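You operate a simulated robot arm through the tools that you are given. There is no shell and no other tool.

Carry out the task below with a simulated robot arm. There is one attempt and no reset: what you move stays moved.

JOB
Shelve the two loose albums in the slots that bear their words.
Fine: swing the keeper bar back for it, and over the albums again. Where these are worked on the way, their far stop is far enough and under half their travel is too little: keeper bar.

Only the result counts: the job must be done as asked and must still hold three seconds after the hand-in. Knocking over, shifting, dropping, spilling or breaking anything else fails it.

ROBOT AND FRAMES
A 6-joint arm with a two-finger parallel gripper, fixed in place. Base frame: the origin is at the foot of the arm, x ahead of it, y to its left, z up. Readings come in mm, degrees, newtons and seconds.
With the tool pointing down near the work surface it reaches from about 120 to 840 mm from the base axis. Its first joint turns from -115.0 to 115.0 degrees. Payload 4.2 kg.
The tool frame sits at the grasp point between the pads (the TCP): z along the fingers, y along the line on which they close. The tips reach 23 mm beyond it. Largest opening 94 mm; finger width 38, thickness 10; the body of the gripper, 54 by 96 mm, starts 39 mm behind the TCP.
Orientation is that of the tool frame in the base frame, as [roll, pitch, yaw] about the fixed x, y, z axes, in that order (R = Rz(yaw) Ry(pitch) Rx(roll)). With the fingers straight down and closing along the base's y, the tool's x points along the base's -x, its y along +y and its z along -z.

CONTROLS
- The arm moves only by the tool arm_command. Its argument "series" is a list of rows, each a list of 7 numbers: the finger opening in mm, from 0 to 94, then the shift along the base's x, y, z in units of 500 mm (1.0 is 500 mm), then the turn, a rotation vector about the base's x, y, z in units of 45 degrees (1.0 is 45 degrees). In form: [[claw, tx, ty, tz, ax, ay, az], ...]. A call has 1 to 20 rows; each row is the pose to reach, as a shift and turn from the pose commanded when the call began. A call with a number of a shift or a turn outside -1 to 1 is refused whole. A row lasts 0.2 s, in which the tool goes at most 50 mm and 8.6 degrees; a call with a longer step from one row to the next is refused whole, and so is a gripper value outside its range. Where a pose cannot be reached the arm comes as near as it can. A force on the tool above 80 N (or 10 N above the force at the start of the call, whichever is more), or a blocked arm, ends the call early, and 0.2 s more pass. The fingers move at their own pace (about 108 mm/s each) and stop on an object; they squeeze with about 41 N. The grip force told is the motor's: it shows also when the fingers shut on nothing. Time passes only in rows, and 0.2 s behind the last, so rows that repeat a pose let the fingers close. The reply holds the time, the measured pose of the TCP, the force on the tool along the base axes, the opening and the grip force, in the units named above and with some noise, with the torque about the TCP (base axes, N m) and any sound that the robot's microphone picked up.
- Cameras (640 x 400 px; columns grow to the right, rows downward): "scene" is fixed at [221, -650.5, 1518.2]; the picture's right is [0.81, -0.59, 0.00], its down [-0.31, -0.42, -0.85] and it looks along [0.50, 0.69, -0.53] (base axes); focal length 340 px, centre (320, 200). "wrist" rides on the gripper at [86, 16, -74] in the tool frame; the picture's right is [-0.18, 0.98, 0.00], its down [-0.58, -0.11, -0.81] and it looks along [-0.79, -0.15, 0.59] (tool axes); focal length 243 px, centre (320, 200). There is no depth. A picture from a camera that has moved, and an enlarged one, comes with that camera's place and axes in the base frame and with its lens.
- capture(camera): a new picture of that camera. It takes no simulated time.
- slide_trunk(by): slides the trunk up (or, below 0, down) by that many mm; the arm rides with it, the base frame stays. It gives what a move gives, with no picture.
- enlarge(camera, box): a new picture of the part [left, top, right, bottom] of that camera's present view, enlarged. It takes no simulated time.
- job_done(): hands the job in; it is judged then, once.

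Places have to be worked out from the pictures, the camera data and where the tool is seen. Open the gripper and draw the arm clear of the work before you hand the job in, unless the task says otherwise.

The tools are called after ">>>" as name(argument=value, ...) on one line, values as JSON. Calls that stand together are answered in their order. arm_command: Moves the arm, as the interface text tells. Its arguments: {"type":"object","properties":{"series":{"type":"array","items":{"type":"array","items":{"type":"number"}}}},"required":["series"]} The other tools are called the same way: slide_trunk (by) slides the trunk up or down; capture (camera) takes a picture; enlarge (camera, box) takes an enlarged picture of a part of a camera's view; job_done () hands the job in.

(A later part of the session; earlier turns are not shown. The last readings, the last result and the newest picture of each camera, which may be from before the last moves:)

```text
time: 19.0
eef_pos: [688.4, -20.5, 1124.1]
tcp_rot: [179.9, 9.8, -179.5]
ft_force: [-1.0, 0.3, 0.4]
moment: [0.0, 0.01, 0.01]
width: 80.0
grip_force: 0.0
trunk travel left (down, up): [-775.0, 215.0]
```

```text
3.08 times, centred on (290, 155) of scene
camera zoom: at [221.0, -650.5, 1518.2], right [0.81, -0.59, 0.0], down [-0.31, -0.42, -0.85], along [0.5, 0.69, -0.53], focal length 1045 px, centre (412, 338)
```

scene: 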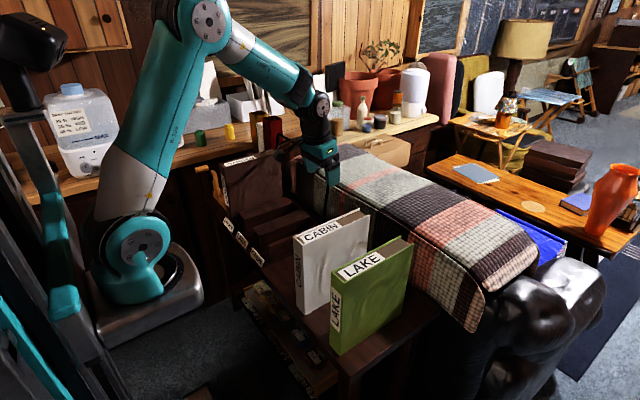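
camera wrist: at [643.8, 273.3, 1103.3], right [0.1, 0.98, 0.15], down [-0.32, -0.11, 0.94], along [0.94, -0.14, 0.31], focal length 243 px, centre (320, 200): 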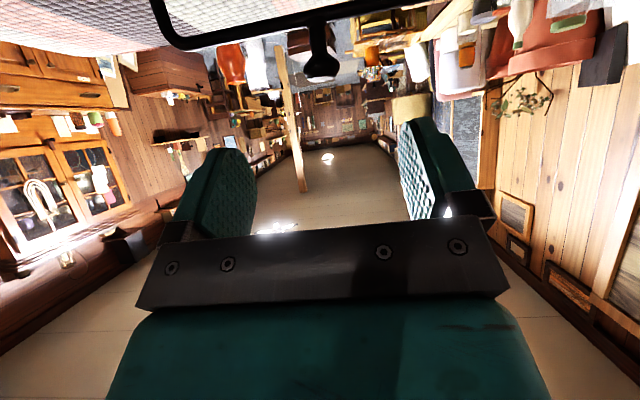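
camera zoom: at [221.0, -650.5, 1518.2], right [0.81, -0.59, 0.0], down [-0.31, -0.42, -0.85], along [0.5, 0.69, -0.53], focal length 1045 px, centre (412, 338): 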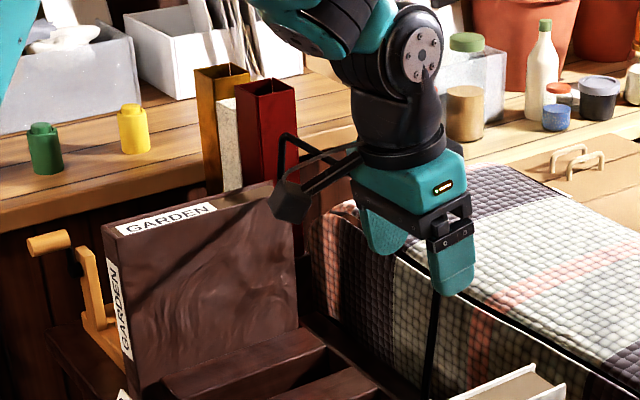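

The red box and everything around are undisturbed and the bar stands back. I finish straightening the tool and move above CABIN.

>>> arm_command(series=[[80, 0, -0.05, -0.02, 0, 0.11, -0.006], [80, 0, -0.105, -0.04, 0, 0.218, -0.011], [80, 0, -0.105, -0.04, 0, 0.218, -0.011]])

>>> capture(camera="wrist")

>>> enlarge(camera="scene", box=[260, 100, 420, 260])

```text
time: 19.8
eef_pos: [688.9, -73.3, 1103.3]
tcp_rot: [180.0, -0.1, 180.0]
ft_force: [-0.4, 0.1, -0.2]
moment: [0.02, 0.01, -0.02]
width: 80.0
grip_force: 0.1
trunk travel left (down, up): [-775.0, 215.0]
```

```text
taken
camera wrist: at [601.7, -58.2, 1176.7], right [0.18, 0.98, 0.0], down [0.58, -0.11, 0.81], along [0.79, -0.15, -0.59], focal length 243 px, centre (320, 200)
```

wrist: 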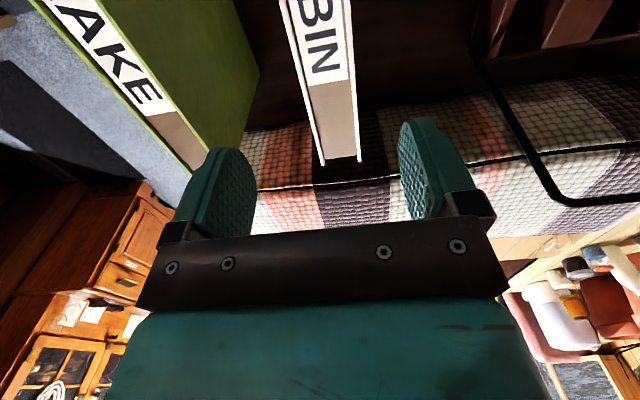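

```text
2.50 times, centred on (340, 180) of scene
camera zoom: at [221.0, -650.5, 1518.2], right [0.81, -0.59, 0.0], down [-0.31, -0.42, -0.85], along [0.5, 0.69, -0.53], focal length 849 px, centre (270, 250)
```

zoom: 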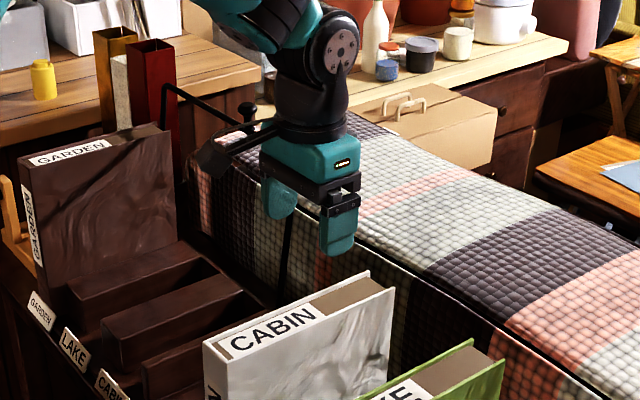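

CABIN's top spans y ≈ ‑93…‑48 (centre ‑70.5) and x ≈ 576…799. I descend with open fingers around its centre.

>>> arm_command(series=[[80, -0.003, 0.0055, -0.08, 0, 0, 0], [80, -0.003, 0.0055, -0.16, 0, 0, 0], [80, -0.003, 0.0055, -0.24, 0, 0, 0], [80, -0.003, 0.0055, -0.296, 0, 0, 0], [80, -0.003, 0.0055, -0.296, 0, 0, 0]])

>>> capture(camera="wrist")

>>> enlarge(camera="scene", box=[260, 150, 420, 310])

```text
time: 21.0
eef_pos: [690.7, -68.2, 956.2]
tcp_rot: [-180.0, 0.0, 179.9]
ft_force: [0.0, 0.2, -0.9]
moment: [0.02, 0.02, 0.01]
width: 80.0
grip_force: 0.0
trunk travel left (down, up): [-775.0, 215.0]
```

```text
taken
camera wrist: at [601.9, -53.3, 1028.7], right [0.19, 0.98, 0.0], down [0.58, -0.11, 0.81], along [0.79, -0.15, -0.59], focal length 243 px, centre (320, 200)
```

wrist: 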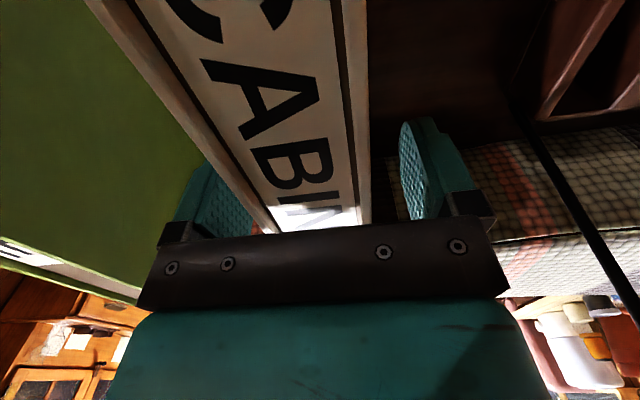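

```text
2.50 times, centred on (340, 230) of scene
camera zoom: at [221.0, -650.5, 1518.2], right [0.81, -0.59, 0.0], down [-0.31, -0.42, -0.85], along [0.5, 0.69, -0.53], focal length 849 px, centre (270, 125)
```

zoom: 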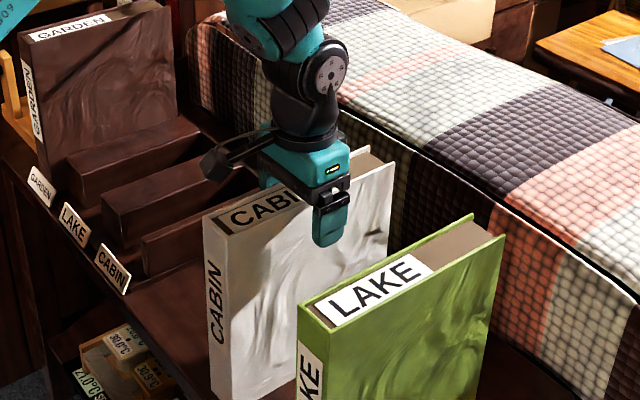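

The fingers straddle CABIN. I go 8 mm deeper and close on it.

>>> arm_command(series=[[80, 0, -0.003, -0.016, 0, 0, 0], [60, 0, -0.003, -0.016, 0, 0, 0], [30, 0, -0.003, -0.016, 0, 0, 0], [20, 0, -0.003, -0.016, 0, 0, 0], [20, 0, -0.003, -0.016, 0, 0, 0]])

>>> capture(camera="wrist")

```text
time: 22.2
eef_pos: [690.4, -71.2, 946.2]
tcp_rot: [-180.0, 0.2, 179.9]
ft_force: [-0.8, 2.1, -0.1]
moment: [0.31, -0.52, 0.21]
width: 46.4
grip_force: 41.2
trunk travel left (down, up): [-775.0, 215.0]
```

```text
taken
camera wrist: at [602.0, -55.8, 1020.5], right [0.18, 0.98, 0.0], down [0.58, -0.11, 0.81], along [0.79, -0.15, -0.59], focal length 243 px, centre (320, 200)
```

wrist: 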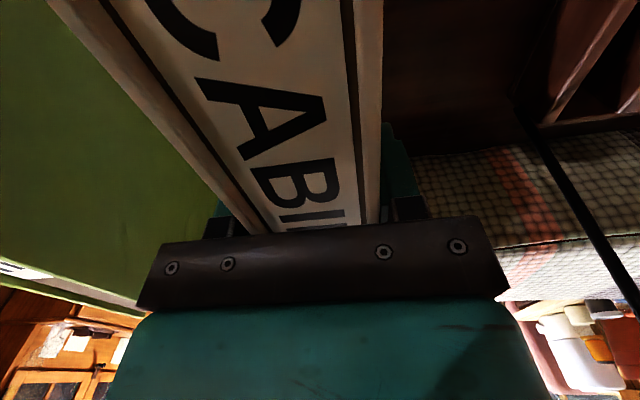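

CABIN is gripped (46.4 mm thick). I lift it 20 mm to test the hold.

>>> arm_command(series=[[20, 0, 0, 0.01, 0, 0, 0], [20, 0, 0, 0.025, 0, 0, 0], [20, 0, 0, 0.04, 0, 0, 0], [20, 0, 0, 0.04, 0, 0, 0]])

>>> enlarge(camera="scene", box=[260, 150, 420, 310])

```text
time: 23.2
eef_pos: [689.0, -71.9, 967.8]
tcp_rot: [-180.0, 0.1, 179.9]
ft_force: [-0.4, 0.8, -7.7]
moment: [-0.01, 0.01, 0.02]
width: 46.0
grip_force: 41.2
trunk travel left (down, up): [-775.0, 215.0]
```

```text
2.50 times, centred on (340, 230) of scene
camera zoom: at [221.0, -650.5, 1518.2], right [0.81, -0.59, 0.0], down [-0.31, -0.42, -0.85], along [0.5, 0.69, -0.53], focal length 849 px, centre (270, 125)
```

zoom: 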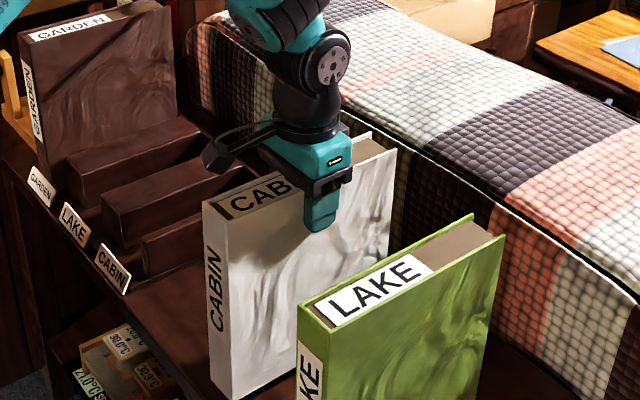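

It hangs level, weighing about 7.7 N. I lift it higher, shift slightly toward the robot for bar clearance, and carry it over to y≈200 above the CABIN slot.

>>> arm_command(series=[[20, -0.01, 0, 0.07, 0, 0, 0], [20, -0.02, 0, 0.14, 0, 0, 0], [20, -0.03, 0, 0.21, 0, 0, 0], [20, -0.03, 0, 0.28, 0, 0, 0], [20, -0.03, 0.06, 0.28, 0, 0, 0], [20, -0.03, 0.13, 0.28, 0, 0, 0], [20, -0.03, 0.2, 0.28, 0, 0, 0], [20, -0.03, 0.27, 0.28, 0, 0, 0], [20, -0.03, 0.34, 0.28, 0, 0, 0], [20, -0.03, 0.41, 0.28, 0, 0, 0], [20, -0.03, 0.48, 0.28, 0, 0, 0], [20, -0.03, 0.545, 0.28, 0, 0, 0], [20, -0.03, 0.545, 0.28, 0, 0, 0]])

>>> capture(camera="wrist")

>>> capture(camera="scene")

>>> enlarge(camera="scene", box=[200, 110, 360, 260])

```text
time: 26.0
eef_pos: [673.7, 203.4, 1107.3]
tcp_rot: [-180.0, 0.1, 179.8]
ft_force: [0.3, -0.9, -6.9]
moment: [-0.01, 0.01, 0.0]
width: 46.1
grip_force: 41.0
trunk travel left (down, up): [-775.0, 215.0]
```

```text
taken
camera wrist: at [586.2, 218.4, 1180.0], right [0.19, 0.98, 0.0], down [0.58, -0.11, 0.81], along [0.79, -0.15, -0.59], focal length 243 px, centre (320, 200)
```

wrist: 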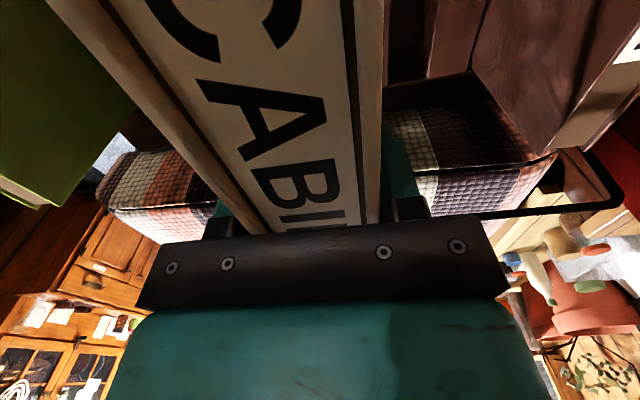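

```text
taken
```

scene: 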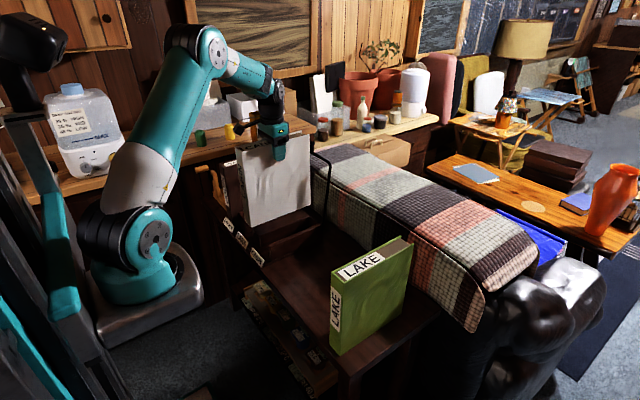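

```text
2.67 times, centred on (280, 185) of scene
camera zoom: at [221.0, -650.5, 1518.2], right [0.81, -0.59, 0.0], down [-0.31, -0.42, -0.85], along [0.5, 0.69, -0.53], focal length 906 px, centre (427, 240)
```

zoom: 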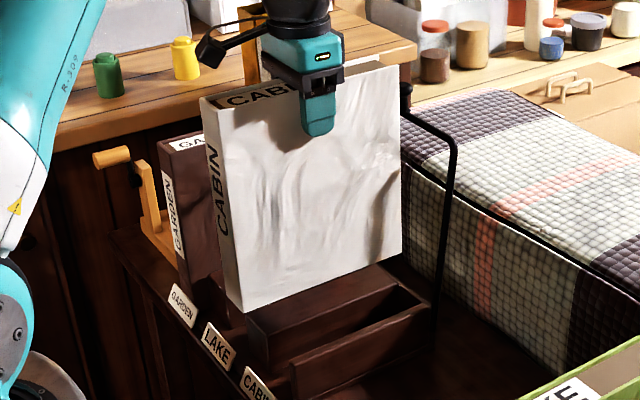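

Measured y is 203.4 against a planned 200.6 and slot centre ≈200.8. I lower toward the divider tops and shift x to about 684, then check the alignment.

>>> arm_command(series=[[20, 0.01, -0.001, -0.05, 0, 0, 0], [20, 0.02, -0.002, -0.1, 0, 0, 0], [20, 0.02, -0.002, -0.13, 0, 0, 0], [20, 0.02, -0.002, -0.13, 0, 0, 0]])

>>> enlarge(camera="scene", box=[220, 190, 330, 270])

>>> capture(camera="wrist")

>>> enlarge(camera="wrist", box=[340, 0, 500, 120])

```text
time: 27.0
eef_pos: [684.2, 201.3, 1041.1]
tcp_rot: [180.0, 0.1, 179.9]
ft_force: [1.1, 0.4, -7.6]
moment: [-0.01, 0.02, 0.02]
width: 46.1
grip_force: 41.3
trunk travel left (down, up): [-775.0, 215.0]
```

```text
5.00 times, centred on (275, 230) of scene
camera zoom: at [221.0, -650.5, 1518.2], right [0.81, -0.59, 0.0], down [-0.31, -0.42, -0.85], along [0.5, 0.69, -0.53], focal length 1698 px, centre (545, 50)
```

zoom: 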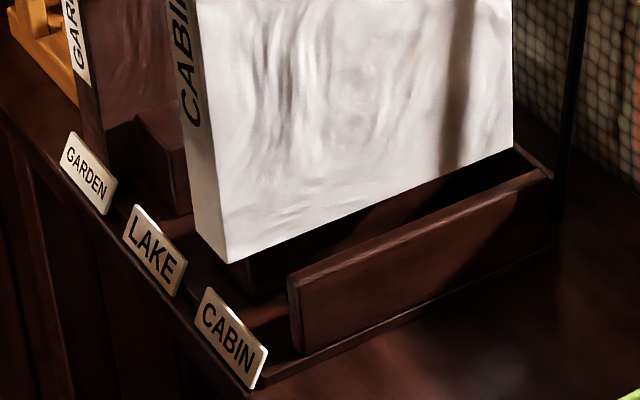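

```text
taken
camera wrist: at [595.9, 215.9, 1114.8], right [0.19, 0.98, 0.0], down [0.58, -0.11, 0.81], along [0.79, -0.15, -0.59], focal length 243 px, centre (320, 200)
```

wrist: 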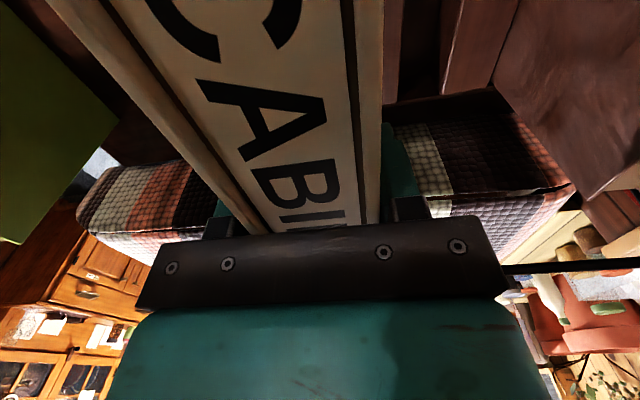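

```text
3.33 times, centred on (420, 60) of wrist
camera zoom: at [595.9, 215.9, 1114.8], right [0.19, 0.98, 0.0], down [0.58, -0.11, 0.81], along [0.79, -0.15, -0.59], focal length 809 px, centre (-13, 667)
```

zoom: 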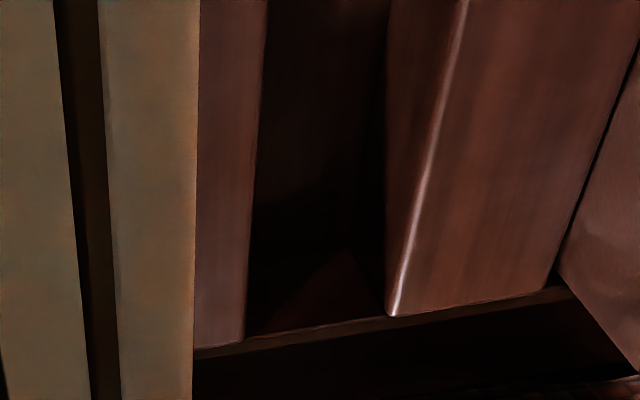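

Album bottom is just above the dividers and lines up between them (CABIN slot ≈ y 170–230, album at 201±23). I lower it into the slot partway.

>>> arm_command(series=[[20, 0, -0.001, -0.03, 0, 0, 0], [20, 0, -0.001, -0.06, 0, 0, 0], [20, 0, -0.001, -0.09, 0, 0, 0], [20, 0, -0.001, -0.11, 0, 0, 0], [20, 0, -0.001, -0.11, 0, 0, 0]])

>>> enlarge(camera="scene", box=[220, 190, 330, 270])

```text
time: 28.2
eef_pos: [685.1, 199.1, 986.5]
tcp_rot: [180.0, 0.1, 179.9]
ft_force: [0.2, -0.4, -8.6]
moment: [0.01, 0.02, 0.02]
width: 46.2
grip_force: 40.9
trunk travel left (down, up): [-775.0, 215.0]
```

```text
5.00 times, centred on (275, 230) of scene
camera zoom: at [221.0, -650.5, 1518.2], right [0.81, -0.59, 0.0], down [-0.31, -0.42, -0.85], along [0.5, 0.69, -0.53], focal length 1698 px, centre (545, 50)
```

zoom: 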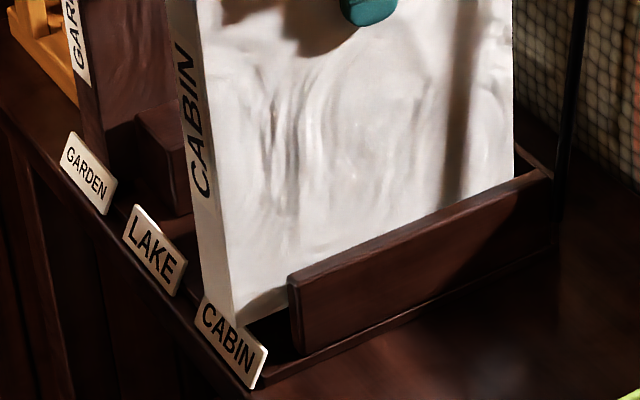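

It is inside the slot with no contact force. I continue down in small steps, watching for floor contact.

>>> arm_command(series=[[20, 0.002, 0.001, -0.01, 0, 0, 0], [20, 0.002, 0.001, -0.018, 0, 0, 0], [20, 0.002, 0.001, -0.022, 0, 0, 0], [20, 0.002, 0.001, -0.022, 0, 0, 0]])

```text
time: 29.2
eef_pos: [684.0, 201.0, 977.3]
tcp_rot: [179.9, 0.0, 179.9]
ft_force: [-0.4, -0.5, 6.4]
moment: [-0.5, 1.45, 0.12]
width: 45.8
grip_force: 41.5
trunk travel left (down, up): [-775.0, 215.0]
```

Contact began at about bottom z≈745, with the moment indicating the near end touches first. I look closely at the front of the slot before pressing further.

>>> enlarge(camera="scene", box=[225, 220, 305, 270])

>>> enlarge(camera="scene", box=[210, 140, 340, 240])

>>> capture(camera="wrist")

```text
8.00 times, centred on (265, 245) of scene
camera zoom: at [221.0, -650.5, 1518.2], right [0.81, -0.59, 0.0], down [-0.31, -0.42, -0.85], along [0.5, 0.69, -0.53], focal length 2718 px, centre (760, -160)
```

zoom: 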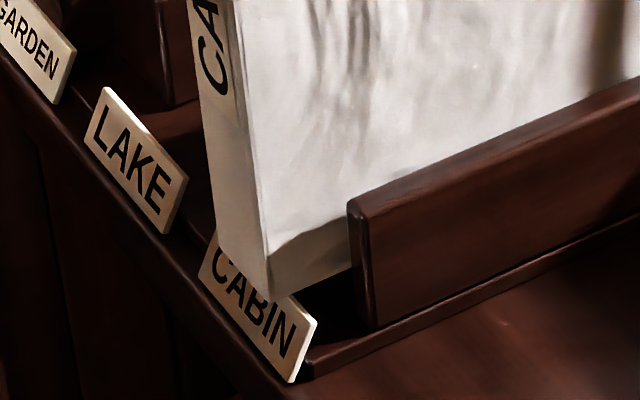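

```text
4.00 times, centred on (275, 190) of scene
camera zoom: at [221.0, -650.5, 1518.2], right [0.81, -0.59, 0.0], down [-0.31, -0.42, -0.85], along [0.5, 0.69, -0.53], focal length 1359 px, centre (500, 240)
```

zoom: 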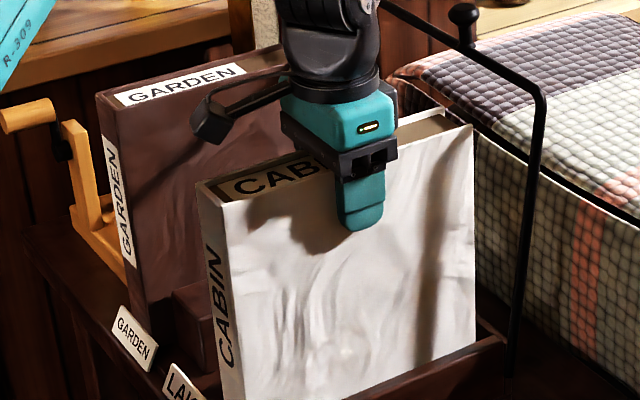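

```text
taken
camera wrist: at [596.5, 215.7, 1049.8], right [0.19, 0.98, 0.0], down [0.58, -0.11, 0.81], along [0.79, -0.15, -0.59], focal length 243 px, centre (320, 200)
```

wrist: 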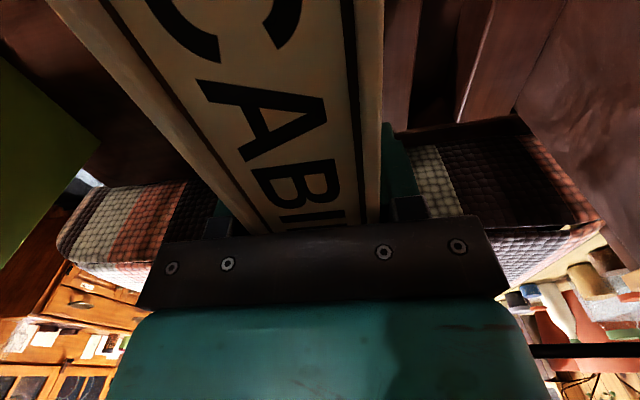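

The triangulated CABIN label plate leans inward with its top edge at about (579, 200, 747), so the album's near end (x≈571) is resting on it. I raise 20 mm, shift +13.5 mm in x (matching GARDEN's x≈583–805), and lower again.

>>> arm_command(series=[[20, 0, 0, 0.02, 0, 0, 0], [20, 0, 0, 0.04, 0, 0, 0], [20, 0.014, 0, 0.04, 0, 0, 0], [20, 0.027, 0, 0.04, 0, 0, 0], [20, 0.027, 0, 0.02, 0, 0, 0], [20, 0.027, 0, 0.006, 0, 0, 0], [20, 0.027, 0, 0.006, 0, 0, 0]])

>>> enlarge(camera="scene", box=[225, 220, 305, 270])

```text
time: 30.8
eef_pos: [698.5, 200.4, 978.0]
tcp_rot: [180.0, 0.1, 179.8]
ft_force: [0.4, -0.4, -7.4]
moment: [0.03, -0.01, -0.01]
width: 46.1
grip_force: 40.8
trunk travel left (down, up): [-775.0, 215.0]
```

```text
8.00 times, centred on (265, 245) of scene
camera zoom: at [221.0, -650.5, 1518.2], right [0.81, -0.59, 0.0], down [-0.31, -0.42, -0.85], along [0.5, 0.69, -0.53], focal length 2718 px, centre (760, -160)
```

zoom: 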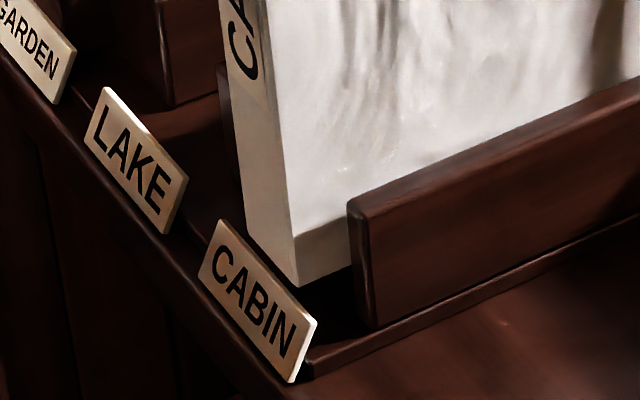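

The album now hangs behind its label plate. I lower on to the floor in small steps.

>>> arm_command(series=[[20, 0.003, 0, -0.012, 0, 0, 0], [20, 0.003, 0, -0.022, 0, 0, 0], [20, 0.003, 0, -0.03, 0, 0, 0], [20, 0.003, 0, -0.03, 0, 0, 0]])

```text
time: 31.8
eef_pos: [701.0, 201.2, 962.0]
tcp_rot: [180.0, 0.1, 179.9]
ft_force: [1.3, -0.4, -7.6]
moment: [-0.02, 0.03, 0.02]
width: 45.7
grip_force: 41.1
trunk travel left (down, up): [-775.0, 215.0]
```

Still hanging free at bottom ≈730; I continue down gently.

>>> arm_command(series=[[20, 0, 0, -0.006, 0, 0, 0], [20, 0, 0, -0.01, 0, 0, 0], [20, 0, 0, -0.01, 0, 0, 0]])

```text
time: 32.6
eef_pos: [701.5, 202.0, 958.1]
tcp_rot: [-180.0, 0.1, 179.8]
ft_force: [-0.6, 0.0, -7.7]
moment: [0.03, -0.04, 0.01]
width: 45.8
grip_force: 41.3
trunk travel left (down, up): [-775.0, 215.0]
```

>>> arm_command(series=[[20, 0, -0.002, -0.004, 0, 0, 0], [20, 0, -0.002, -0.008, 0, 0, 0], [20, 0, -0.002, -0.008, 0, 0, 0]])

```text
time: 33.4
eef_pos: [701.0, 199.5, 956.6]
tcp_rot: [179.8, 0.4, 179.9]
ft_force: [4.4, 1.9, 19.3]
moment: [-0.07, 1.32, 0.0]
width: 45.9
grip_force: 41.1
trunk travel left (down, up): [-775.0, 215.0]
```

The album now rests on the slot floor (27 N contact, bottom ≈ 725). I ease off slightly and open the fingers.

>>> arm_command(series=[[20, 0, 0, 0.004, 0, 0, 0], [50, 0, 0, 0.004, 0, 0, 0], [70, 0, 0, 0.004, 0, 0, 0], [76, 0, 0, 0.004, 0, 0, 0], [76, 0, 0, 0.004, 0, 0, 0]])

>>> enlarge(camera="scene", box=[210, 140, 340, 270])

>>> capture(camera="wrist")

```text
time: 34.6
eef_pos: [699.9, 200.2, 956.9]
tcp_rot: [-180.0, 0.1, 180.0]
ft_force: [0.0, 0.0, 0.5]
moment: [0.0, -0.01, 0.01]
width: 76.0
grip_force: 0.1
trunk travel left (down, up): [-775.0, 215.0]
```

```text
3.08 times, centred on (275, 205) of scene
camera zoom: at [221.0, -650.5, 1518.2], right [0.81, -0.59, 0.0], down [-0.31, -0.42, -0.85], along [0.5, 0.69, -0.53], focal length 1045 px, centre (458, 185)
```

zoom: 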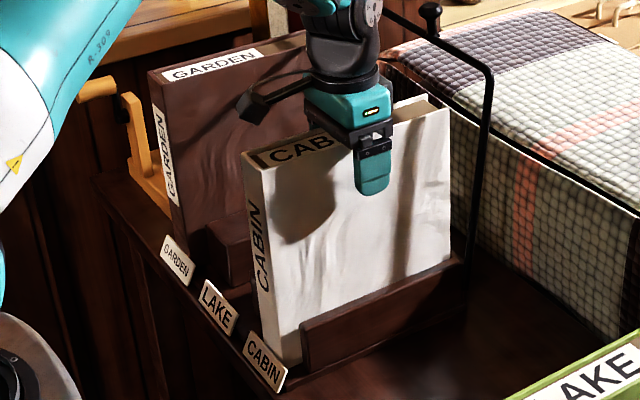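

```text
taken
camera wrist: at [611.3, 214.6, 1030.4], right [0.19, 0.98, 0.0], down [0.58, -0.11, 0.81], along [0.79, -0.15, -0.59], focal length 243 px, centre (320, 200)
```

wrist: 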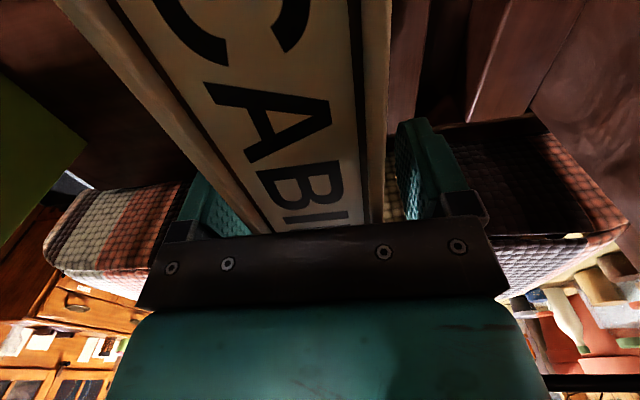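

CABIN stands seated behind its label. I lift clear and travel over to the LAKE album.

>>> arm_command(series=[[76, 0, 0, 0.08, 0, 0, 0], [76, 0, 0, 0.16, 0, 0, 0], [76, 0, 0, 0.24, 0, 0, 0], [80, 0, 0, 0.32, 0, 0, 0], [80, -0.01, -0.08, 0.32, 0, 0, 0], [80, -0.015, -0.17, 0.32, 0, 0, 0], [80, -0.02, -0.26, 0.32, 0, 0, 0], [80, -0.02, -0.35, 0.32, 0, 0, 0], [80, -0.02, -0.44, 0.32, 0, 0, 0], [80, -0.02, -0.53, 0.32, 0, 0, 0], [80, -0.02, -0.62, 0.32, 0, 0, 0], [80, -0.02, -0.71, 0.32, 0, 0, 0], [80, -0.02, -0.79, 0.32, 0, 0, 0], [80, -0.02, -0.854, 0.32, 0, 0, 0], [80, -0.02, -0.854, 0.32, 0, 0, 0]])

>>> capture(camera="wrist")

>>> capture(camera="scene")

>>> enlarge(camera="scene", box=[200, 110, 360, 270])

```text
time: 37.8
eef_pos: [693.1, -225.0, 1116.3]
tcp_rot: [-180.0, 0.1, 179.9]
ft_force: [-0.6, -0.1, 0.2]
moment: [0.02, -0.01, 0.03]
width: 80.0
grip_force: 0.0
trunk travel left (down, up): [-775.0, 215.0]
```

```text
taken
camera wrist: at [604.1, -211.6, 1189.8], right [0.18, 0.98, 0.0], down [0.58, -0.11, 0.81], along [0.79, -0.15, -0.59], focal length 243 px, centre (320, 200)
```

wrist: 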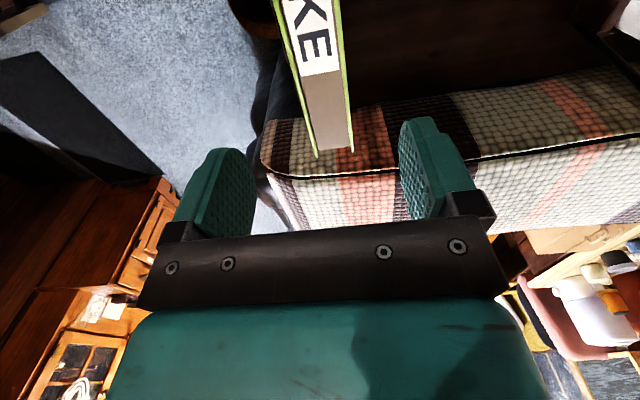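

```text
taken
```

scene: 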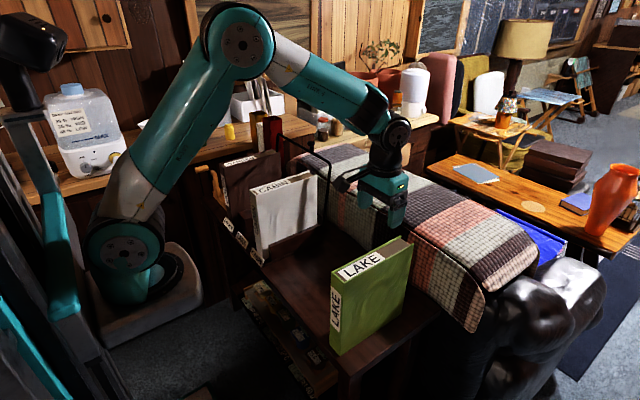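

```text
2.50 times, centred on (280, 190) of scene
camera zoom: at [221.0, -650.5, 1518.2], right [0.81, -0.59, 0.0], down [-0.31, -0.42, -0.85], along [0.5, 0.69, -0.53], focal length 849 px, centre (420, 225)
```

zoom: 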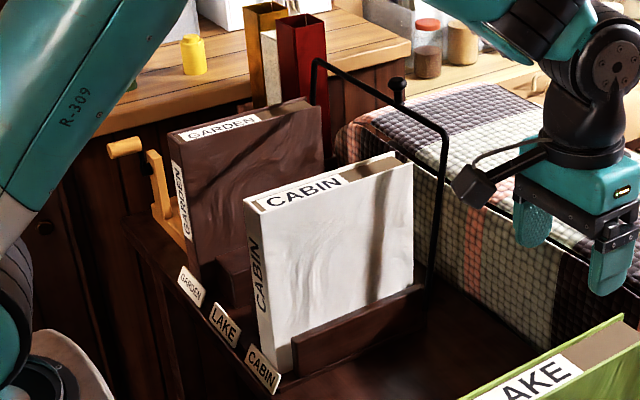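

CABIN is in place like GARDEN. LAKE's top is centred about 3.4 mm to the ‑y side of the tool axis; I correct and descend around it.

>>> arm_command(series=[[80, -0.005, -0.007, -0.08, 0, 0, 0], [80, -0.005, -0.007, -0.17, 0, 0, 0], [80, -0.005, -0.007, -0.26, 0, 0, 0], [80, -0.005, -0.007, -0.32, 0, 0, 0], [80, -0.005, -0.007, -0.32, 0, 0, 0]])

>>> capture(camera="wrist")

```text
time: 39.0
eef_pos: [687.6, -232.0, 954.8]
tcp_rot: [-180.0, 0.1, 179.9]
ft_force: [-0.5, -0.1, -0.5]
moment: [-0.02, -0.01, 0.0]
width: 79.6
grip_force: 0.0
trunk travel left (down, up): [-775.0, 215.0]
```

```text
taken
camera wrist: at [598.1, -216.6, 1028.7], right [0.19, 0.98, 0.0], down [0.58, -0.11, 0.81], along [0.79, -0.15, -0.59], focal length 243 px, centre (320, 200)
```

wrist: 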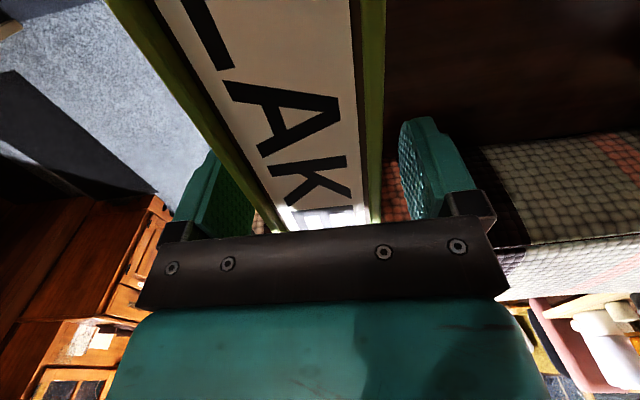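

LAKE is well centred between the fingers. I go 8 mm deeper, close, and lift slightly.

>>> arm_command(series=[[80, 0, 0, -0.016, 0, 0, 0], [60, 0, 0, -0.016, 0, 0, 0], [30, 0, 0, -0.016, 0, 0, 0], [20, 0, 0, -0.016, 0, 0, 0], [20, 0, 0, -0.016, 0, 0, 0], [20, 0, 0, -0.006, 0, 0, 0], [20, 0, 0, 0.01, 0, 0, 0], [20, 0, 0, 0.03, 0, 0, 0], [20, 0, 0, 0.03, 0, 0, 0]])

>>> enlarge(camera="scene", box=[300, 180, 460, 370])

```text
time: 41.0
eef_pos: [686.2, -232.0, 970.6]
tcp_rot: [180.0, 0.1, 179.9]
ft_force: [0.0, 0.0, -6.9]
moment: [-0.04, 0.02, -0.01]
width: 46.0
grip_force: 41.6
trunk travel left (down, up): [-775.0, 215.0]
```

```text
2.11 times, centred on (380, 275) of scene
camera zoom: at [221.0, -650.5, 1518.2], right [0.81, -0.59, 0.0], down [-0.31, -0.42, -0.85], along [0.5, 0.69, -0.53], focal length 715 px, centre (194, 42)
```

zoom: 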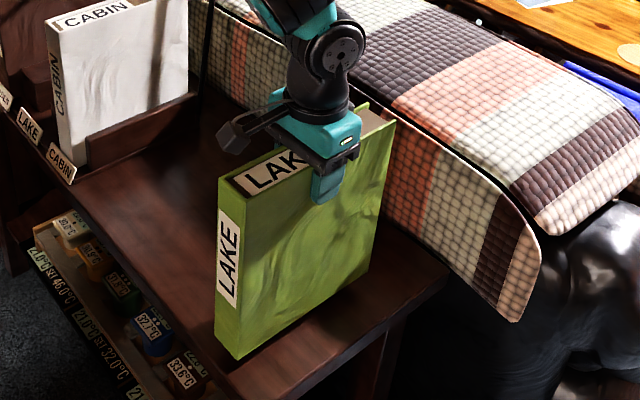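

LAKE is held firmly and level. I lift it high enough (bottom above 1030) to pass over the shelved CABIN.

>>> arm_command(series=[[20, -0.004, 0, 0.07, 0, 0, 0], [20, -0.008, 0, 0.14, 0, 0, 0], [20, -0.012, 0, 0.21, 0, 0, 0], [20, -0.016, 0, 0.28, 0, 0, 0], [20, -0.02, 0, 0.35, 0, 0, 0], [20, -0.02, 0, 0.42, 0, 0, 0], [20, -0.02, 0, 0.49, 0, 0, 0], [20, -0.02, 0, 0.56, 0, 0, 0], [20, -0.02, 0, 0.6, 0, 0, 0], [20, -0.02, 0, 0.6, 0, 0, 0]])

>>> capture(camera="scene")

```text
time: 43.2
eef_pos: [675.5, -230.4, 1270.5]
tcp_rot: [180.0, 0.1, 180.0]
ft_force: [0.1, 0.6, -7.9]
moment: [0.01, 0.03, 0.01]
width: 46.0
grip_force: 41.2
trunk travel left (down, up): [-775.0, 215.0]
```

```text
taken
```

scene: 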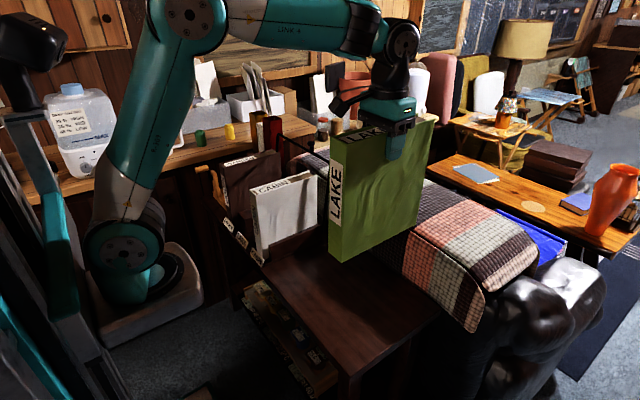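

The arm reaches this height easily; bottom is at about 1038, well above CABIN's top (≈988). I carry LAKE in +y in two stages.

>>> arm_command(series=[[20, 0, 0.07, 0, 0, 0, 0], [20, 0, 0.15, 0, 0, 0, 0], [20, 0, 0.23, 0, 0, 0, 0], [20, 0, 0.31, 0, 0, 0, 0], [20, 0, 0.39, 0, 0, 0, 0], [20, 0, 0.47, 0, 0, 0, 0], [20, 0, 0.55, 0, 0, 0, 0], [20, 0, 0.63, 0, 0, 0, 0], [20, 0, 0.7, 0, 0, 0, 0]])

>>> capture(camera="scene")

```text
time: 45.2
eef_pos: [679.1, 117.0, 1271.2]
tcp_rot: [180.0, 0.1, 179.9]
ft_force: [-0.5, -1.0, -7.5]
moment: [0.03, 0.01, 0.02]
width: 45.9
grip_force: 41.0
trunk travel left (down, up): [-775.0, 215.0]
```

```text
taken
```

scene: 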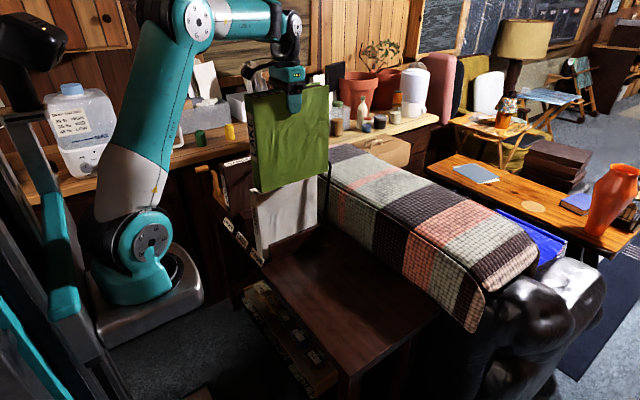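

Clear so far. I continue to y≈320 over the LAKE slot.

>>> arm_command(series=[[20, 0, 0.08, 0, 0, 0, 0], [20, 0, 0.16, 0, 0, 0, 0], [20, 0, 0.24, 0, 0, 0, 0], [20, 0, 0.32, 0, 0, 0, 0], [20, 0, 0.38, 0, 0, 0, 0], [20, 0, 0.406, 0, 0, 0, 0], [20, 0, 0.406, 0, 0, 0, 0]])

>>> capture(camera="wrist")

>>> capture(camera="scene")

```text
time: 46.8
eef_pos: [674.8, 315.3, 1268.2]
tcp_rot: [179.9, 0.1, 179.9]
ft_force: [-0.5, 0.2, -7.9]
moment: [0.0, 0.02, 0.0]
width: 45.8
grip_force: 40.9
out of reach, approached as far as the arm can: row 6, 7
trunk travel left (down, up): [-775.0, 215.0]
```

```text
taken
camera wrist: at [587.1, 330.7, 1342.5], right [0.19, 0.98, 0.0], down [0.58, -0.11, 0.81], along [0.79, -0.15, -0.59], focal length 243 px, centre (320, 200)
```

wrist: 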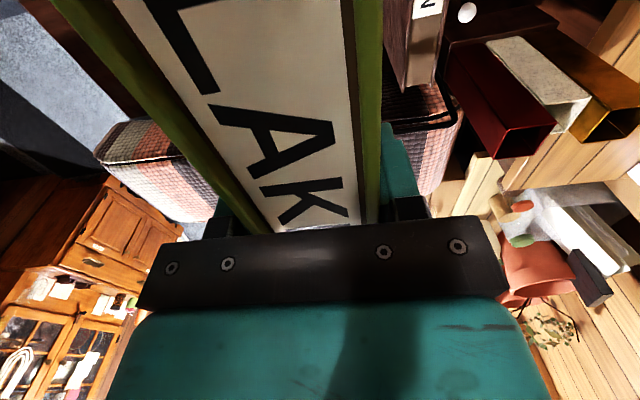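

```text
taken
```

scene: 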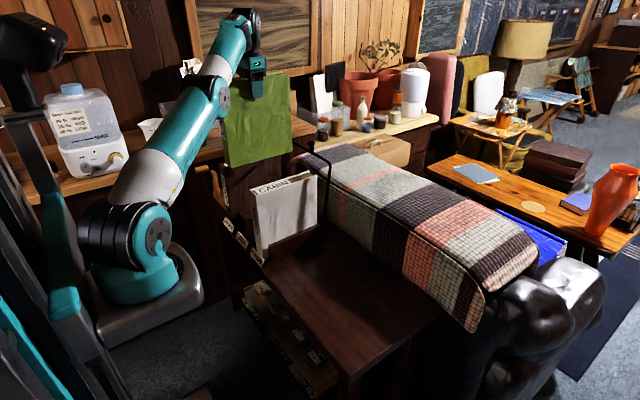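

Slightly beyond reach at this height, stopping at y≈315; reach improves lower down. I lower to just above the divider tops and re-centre at y≈320.

>>> arm_command(series=[[20, 0, 0, -0.07, 0, 0, 0], [20, 0, 0, -0.15, 0, 0, 0], [20, 0, 0.004, -0.23, 0, 0, 0], [20, 0, 0.008, -0.31, 0, 0, 0], [20, 0, 0.01, -0.38, 0, 0, 0], [20, 0, 0.01, -0.43, 0, 0, 0], [20, 0, 0.01, -0.445, 0, 0, 0], [20, 0, 0.01, -0.445, 0, 0, 0]])

>>> enlarge(camera="scene", box=[210, 130, 340, 270])

>>> capture(camera="wrist")

```text
time: 48.6
eef_pos: [674.8, 319.3, 1048.1]
tcp_rot: [-180.0, 0.1, 179.9]
ft_force: [0.5, 0.5, -7.9]
moment: [-0.01, 0.05, 0.01]
width: 45.9
grip_force: 40.7
trunk travel left (down, up): [-775.0, 215.0]
```

```text
2.86 times, centred on (275, 200) of scene
camera zoom: at [221.0, -650.5, 1518.2], right [0.81, -0.59, 0.0], down [-0.31, -0.42, -0.85], along [0.5, 0.69, -0.53], focal length 971 px, centre (449, 200)
```

zoom: 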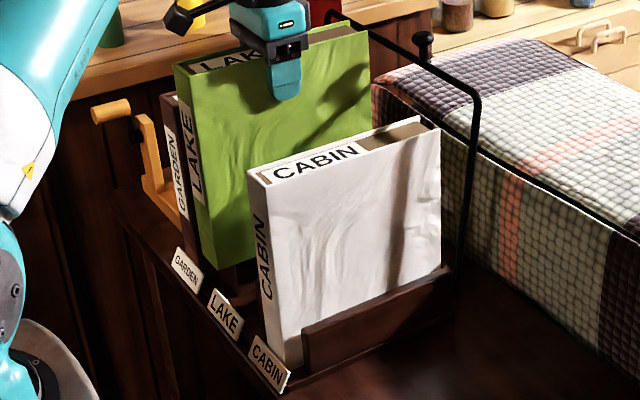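

```text
taken
camera wrist: at [586.7, 335.6, 1120.9], right [0.19, 0.98, 0.0], down [0.58, -0.11, 0.81], along [0.79, -0.15, -0.59], focal length 243 px, centre (320, 200)
```

wrist: 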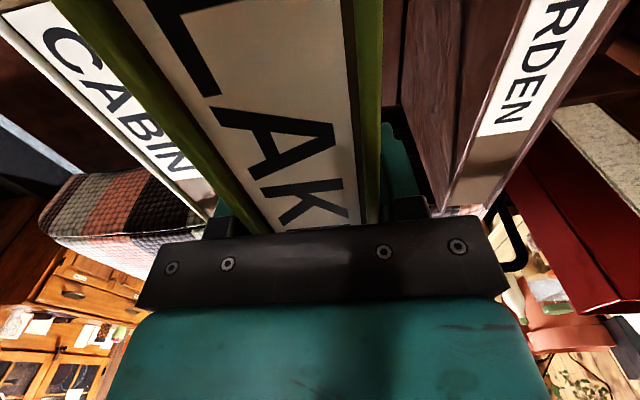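

LAKE hangs centred between CABIN and GARDEN (y≈319). I shift +21 mm in x to match the others' depth, then lower partway into the slot.

>>> arm_command(series=[[20, 0.02, 0.001, 0, 0, 0, 0], [20, 0.042, 0.001, 0, 0, 0, 0], [20, 0.042, 0.001, -0.03, 0, 0, 0], [20, 0.042, 0.001, -0.06, 0, 0, 0], [20, 0.042, 0.001, -0.09, 0, 0, 0], [20, 0.042, 0.001, -0.12, 0, 0, 0], [20, 0.042, 0.001, -0.12, 0, 0, 0]])

>>> enlarge(camera="scene", box=[215, 200, 295, 270])

>>> capture(camera="wrist")

```text
time: 50.2
eef_pos: [697.0, 320.2, 987.6]
tcp_rot: [180.0, 0.1, 179.9]
ft_force: [0.3, 0.7, -7.2]
moment: [0.01, 0.01, -0.01]
width: 45.6
grip_force: 41.0
trunk travel left (down, up): [-775.0, 215.0]
```

```text
5.71 times, centred on (255, 235) of scene
camera zoom: at [221.0, -650.5, 1518.2], right [0.81, -0.59, 0.0], down [-0.31, -0.42, -0.85], along [0.5, 0.69, -0.53], focal length 1941 px, centre (691, 0)
```

zoom: 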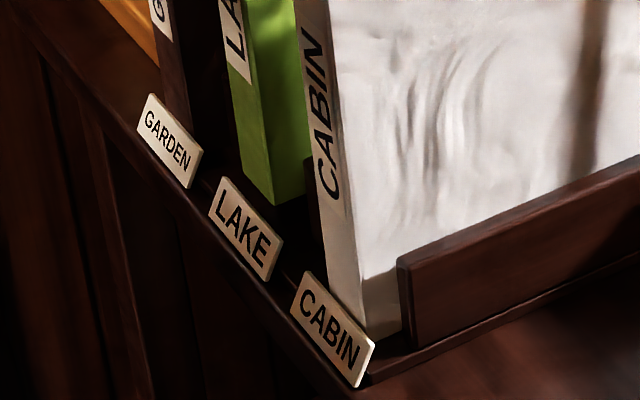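

```text
taken
camera wrist: at [608.7, 335.6, 1061.1], right [0.19, 0.98, 0.0], down [0.58, -0.11, 0.81], along [0.79, -0.15, -0.59], focal length 243 px, centre (320, 200)
```

wrist: 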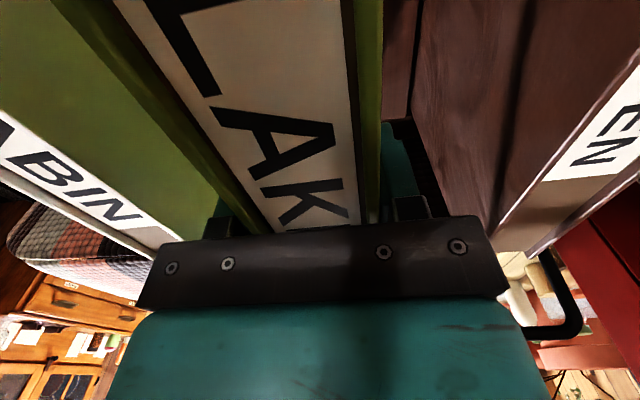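

LAKE is between the dividers and just behind its label plate, as CABIN is. I lower further.

>>> arm_command(series=[[20, 0, 0, -0.02, 0, 0, 0], [20, 0, 0, -0.036, 0, 0, 0], [20, 0, 0, -0.05, 0, 0, 0], [20, 0, 0, -0.05, 0, 0, 0]])

>>> enlarge(camera="scene", box=[215, 200, 295, 270])

```text
time: 51.2
eef_pos: [696.9, 320.3, 962.1]
tcp_rot: [179.9, 0.1, 179.9]
ft_force: [-0.4, 0.1, -8.1]
moment: [-0.04, 0.06, 0.01]
width: 46.0
grip_force: 40.9
trunk travel left (down, up): [-775.0, 215.0]
```

```text
5.71 times, centred on (255, 235) of scene
camera zoom: at [221.0, -650.5, 1518.2], right [0.81, -0.59, 0.0], down [-0.31, -0.42, -0.85], along [0.5, 0.69, -0.53], focal length 1941 px, centre (691, 0)
```

zoom: 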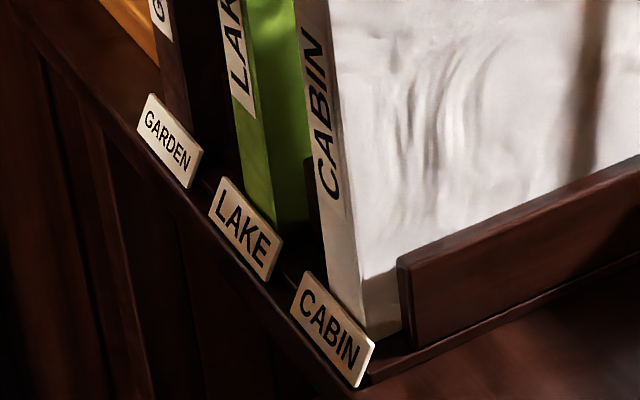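

It is now behind the LAKE plate with no side contact. I lower the last few millimetres to the floor.

>>> arm_command(series=[[20, 0, 0, -0.006, 0, 0, 0], [20, 0, 0, -0.012, 0, 0, 0], [20, 0, 0, -0.012, 0, 0, 0]])

```text
time: 52.0
eef_pos: [695.9, 321.1, 957.1]
tcp_rot: [179.9, 0.3, 179.9]
ft_force: [-3.1, -2.2, 4.5]
moment: [-0.69, -0.57, -0.31]
width: 46.0
grip_force: 41.1
trunk travel left (down, up): [-775.0, 215.0]
```

Floor contact starts at the same height as for CABIN. I press 1 mm more, then ease off and open the fingers.

>>> arm_command(series=[[20, 0, 0, -0.002, 0, 0, 0], [20, 0, 0, 0, 0, 0, 0], [50, 0, 0, 0, 0, 0, 0], [66, 0, 0, 0, 0, 0, 0], [66, 0, 0, 0, 0, 0, 0]])

>>> enlarge(camera="scene", box=[210, 130, 340, 270])

>>> capture(camera="wrist")

```text
time: 53.2
eef_pos: [697.0, 319.2, 955.6]
tcp_rot: [-179.9, 0.1, 179.9]
ft_force: [-0.2, 0.1, -0.6]
moment: [0.0, -0.01, -0.02]
width: 66.0
grip_force: 0.1
trunk travel left (down, up): [-775.0, 215.0]
```

```text
2.86 times, centred on (275, 200) of scene
camera zoom: at [221.0, -650.5, 1518.2], right [0.81, -0.59, 0.0], down [-0.31, -0.42, -0.85], along [0.5, 0.69, -0.53], focal length 971 px, centre (449, 200)
```

zoom: 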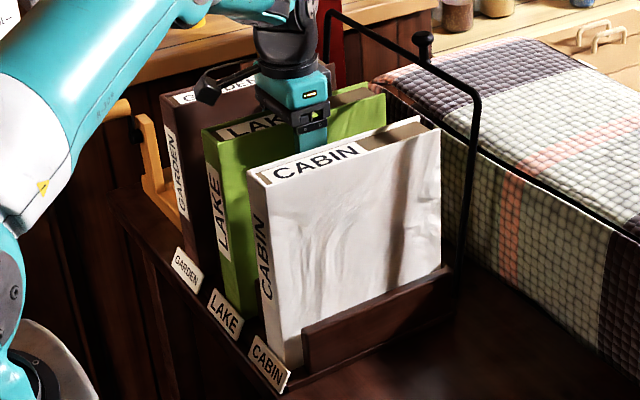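

```text
taken
camera wrist: at [608.1, 335.1, 1029.9], right [0.19, 0.98, 0.0], down [0.58, -0.11, 0.81], along [0.79, -0.15, -0.59], focal length 243 px, centre (320, 200)
```

wrist: 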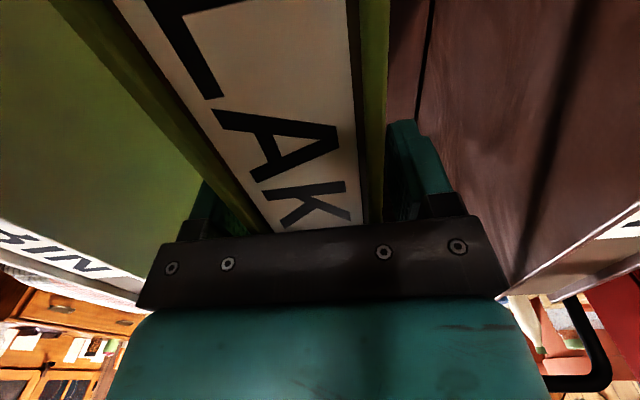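

All three albums stand in their slots. I lift straight up, then go to a standoff in front of the bar's knob with the tool tilted 40° forward.

>>> arm_command(series=[[66, 0, 0, 0.06, 0, 0, 0], [66, 0, 0, 0.14, 0, 0, 0], [66, 0, 0, 0.22, 0, 0, 0], [66, 0, 0, 0.3, 0, 0, 0], [70, 0, 0, 0.37, 0, 0, 0], [70, 0.036, -0.024, 0.37, 0, -0.178, 0], [70, 0.072, -0.048, 0.37, 0, -0.356, 0], [70, 0.108, -0.072, 0.37, 0, -0.533, 0], [70, 0.144, -0.096, 0.365, 0, -0.711, 0], [70, 0.18, -0.118, 0.36, 0, -0.889, 0], [70, 0.18, -0.118, 0.36, 0, -0.889, 0]])

>>> capture(camera="wrist")

>>> enlarge(camera="scene", box=[210, 90, 350, 270])

```text
time: 55.6
eef_pos: [785.6, 260.8, 1136.1]
tcp_rot: [179.9, 40.1, 179.8]
ft_force: [0.1, -0.3, 0.2]
moment: [-0.01, -0.01, 0.04]
width: 70.2
grip_force: 0.1
trunk travel left (down, up): [-775.0, 215.0]
```

```text
taken
camera wrist: at [670.4, 275.1, 1136.2], right [0.14, 0.98, 0.12], down [-0.08, -0.11, 0.99], along [0.99, -0.15, 0.06], focal length 243 px, centre (320, 200)
```

wrist: 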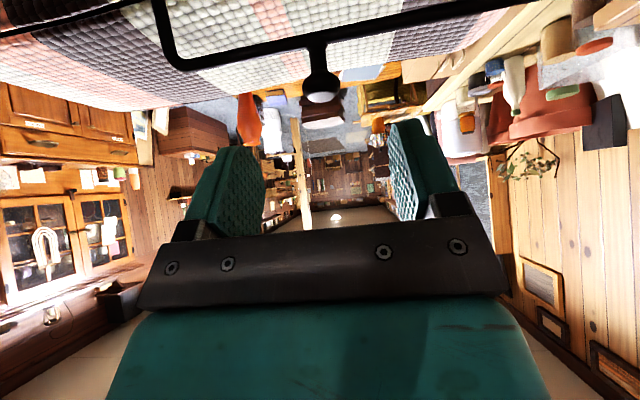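

```text
2.22 times, centred on (280, 180) of scene
camera zoom: at [221.0, -650.5, 1518.2], right [0.81, -0.59, 0.0], down [-0.31, -0.42, -0.85], along [0.5, 0.69, -0.53], focal length 755 px, centre (409, 244)
```

zoom: 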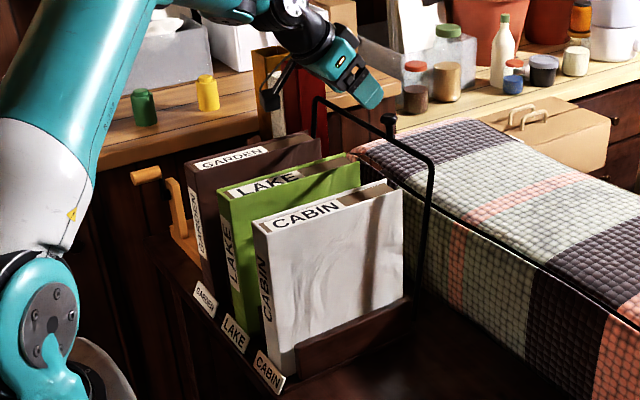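

All albums are shelved and the knob is at about (847, 260, 1064), dead ahead along the tool axis. I advance and grip it.

>>> arm_command(series=[[70, 0.037, -0.0016, -0.043, 0, 0, 0], [70, 0.074, -0.0016, -0.086, 0, 0, 0], [70, 0.109, -0.0016, -0.127, 0, 0, 0], [70, 0.109, -0.0016, -0.127, 0, 0, 0], [20, 0.109, -0.0016, -0.127, 0, 0, 0], [10, 0.109, -0.0016, -0.127, 0, 0, 0], [10, 0.109, -0.0016, -0.127, 0, 0, 0]])

>>> capture(camera="wrist")

```text
time: 57.2
eef_pos: [840.4, 259.7, 1071.4]
tcp_rot: [179.9, 40.1, 179.9]
ft_force: [0.4, 0.0, 0.0]
moment: [-0.2, -0.21, -0.02]
width: 31.7
grip_force: 44.3
trunk travel left (down, up): [-775.0, 215.0]
```

```text
taken
camera wrist: at [724.8, 275.2, 1072.5], right [0.14, 0.98, 0.12], down [-0.08, -0.11, 0.99], along [0.99, -0.15, 0.06], focal length 243 px, centre (320, 200)
```

wrist: 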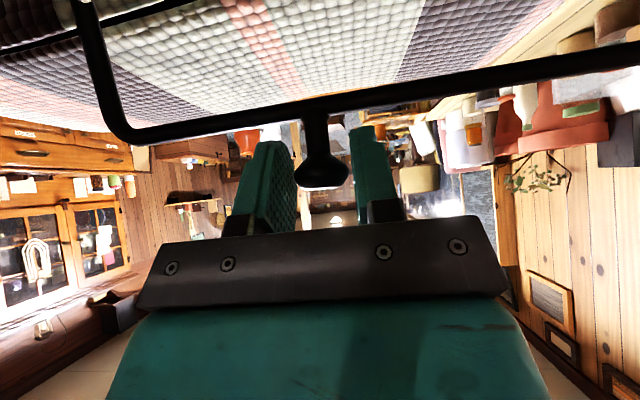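

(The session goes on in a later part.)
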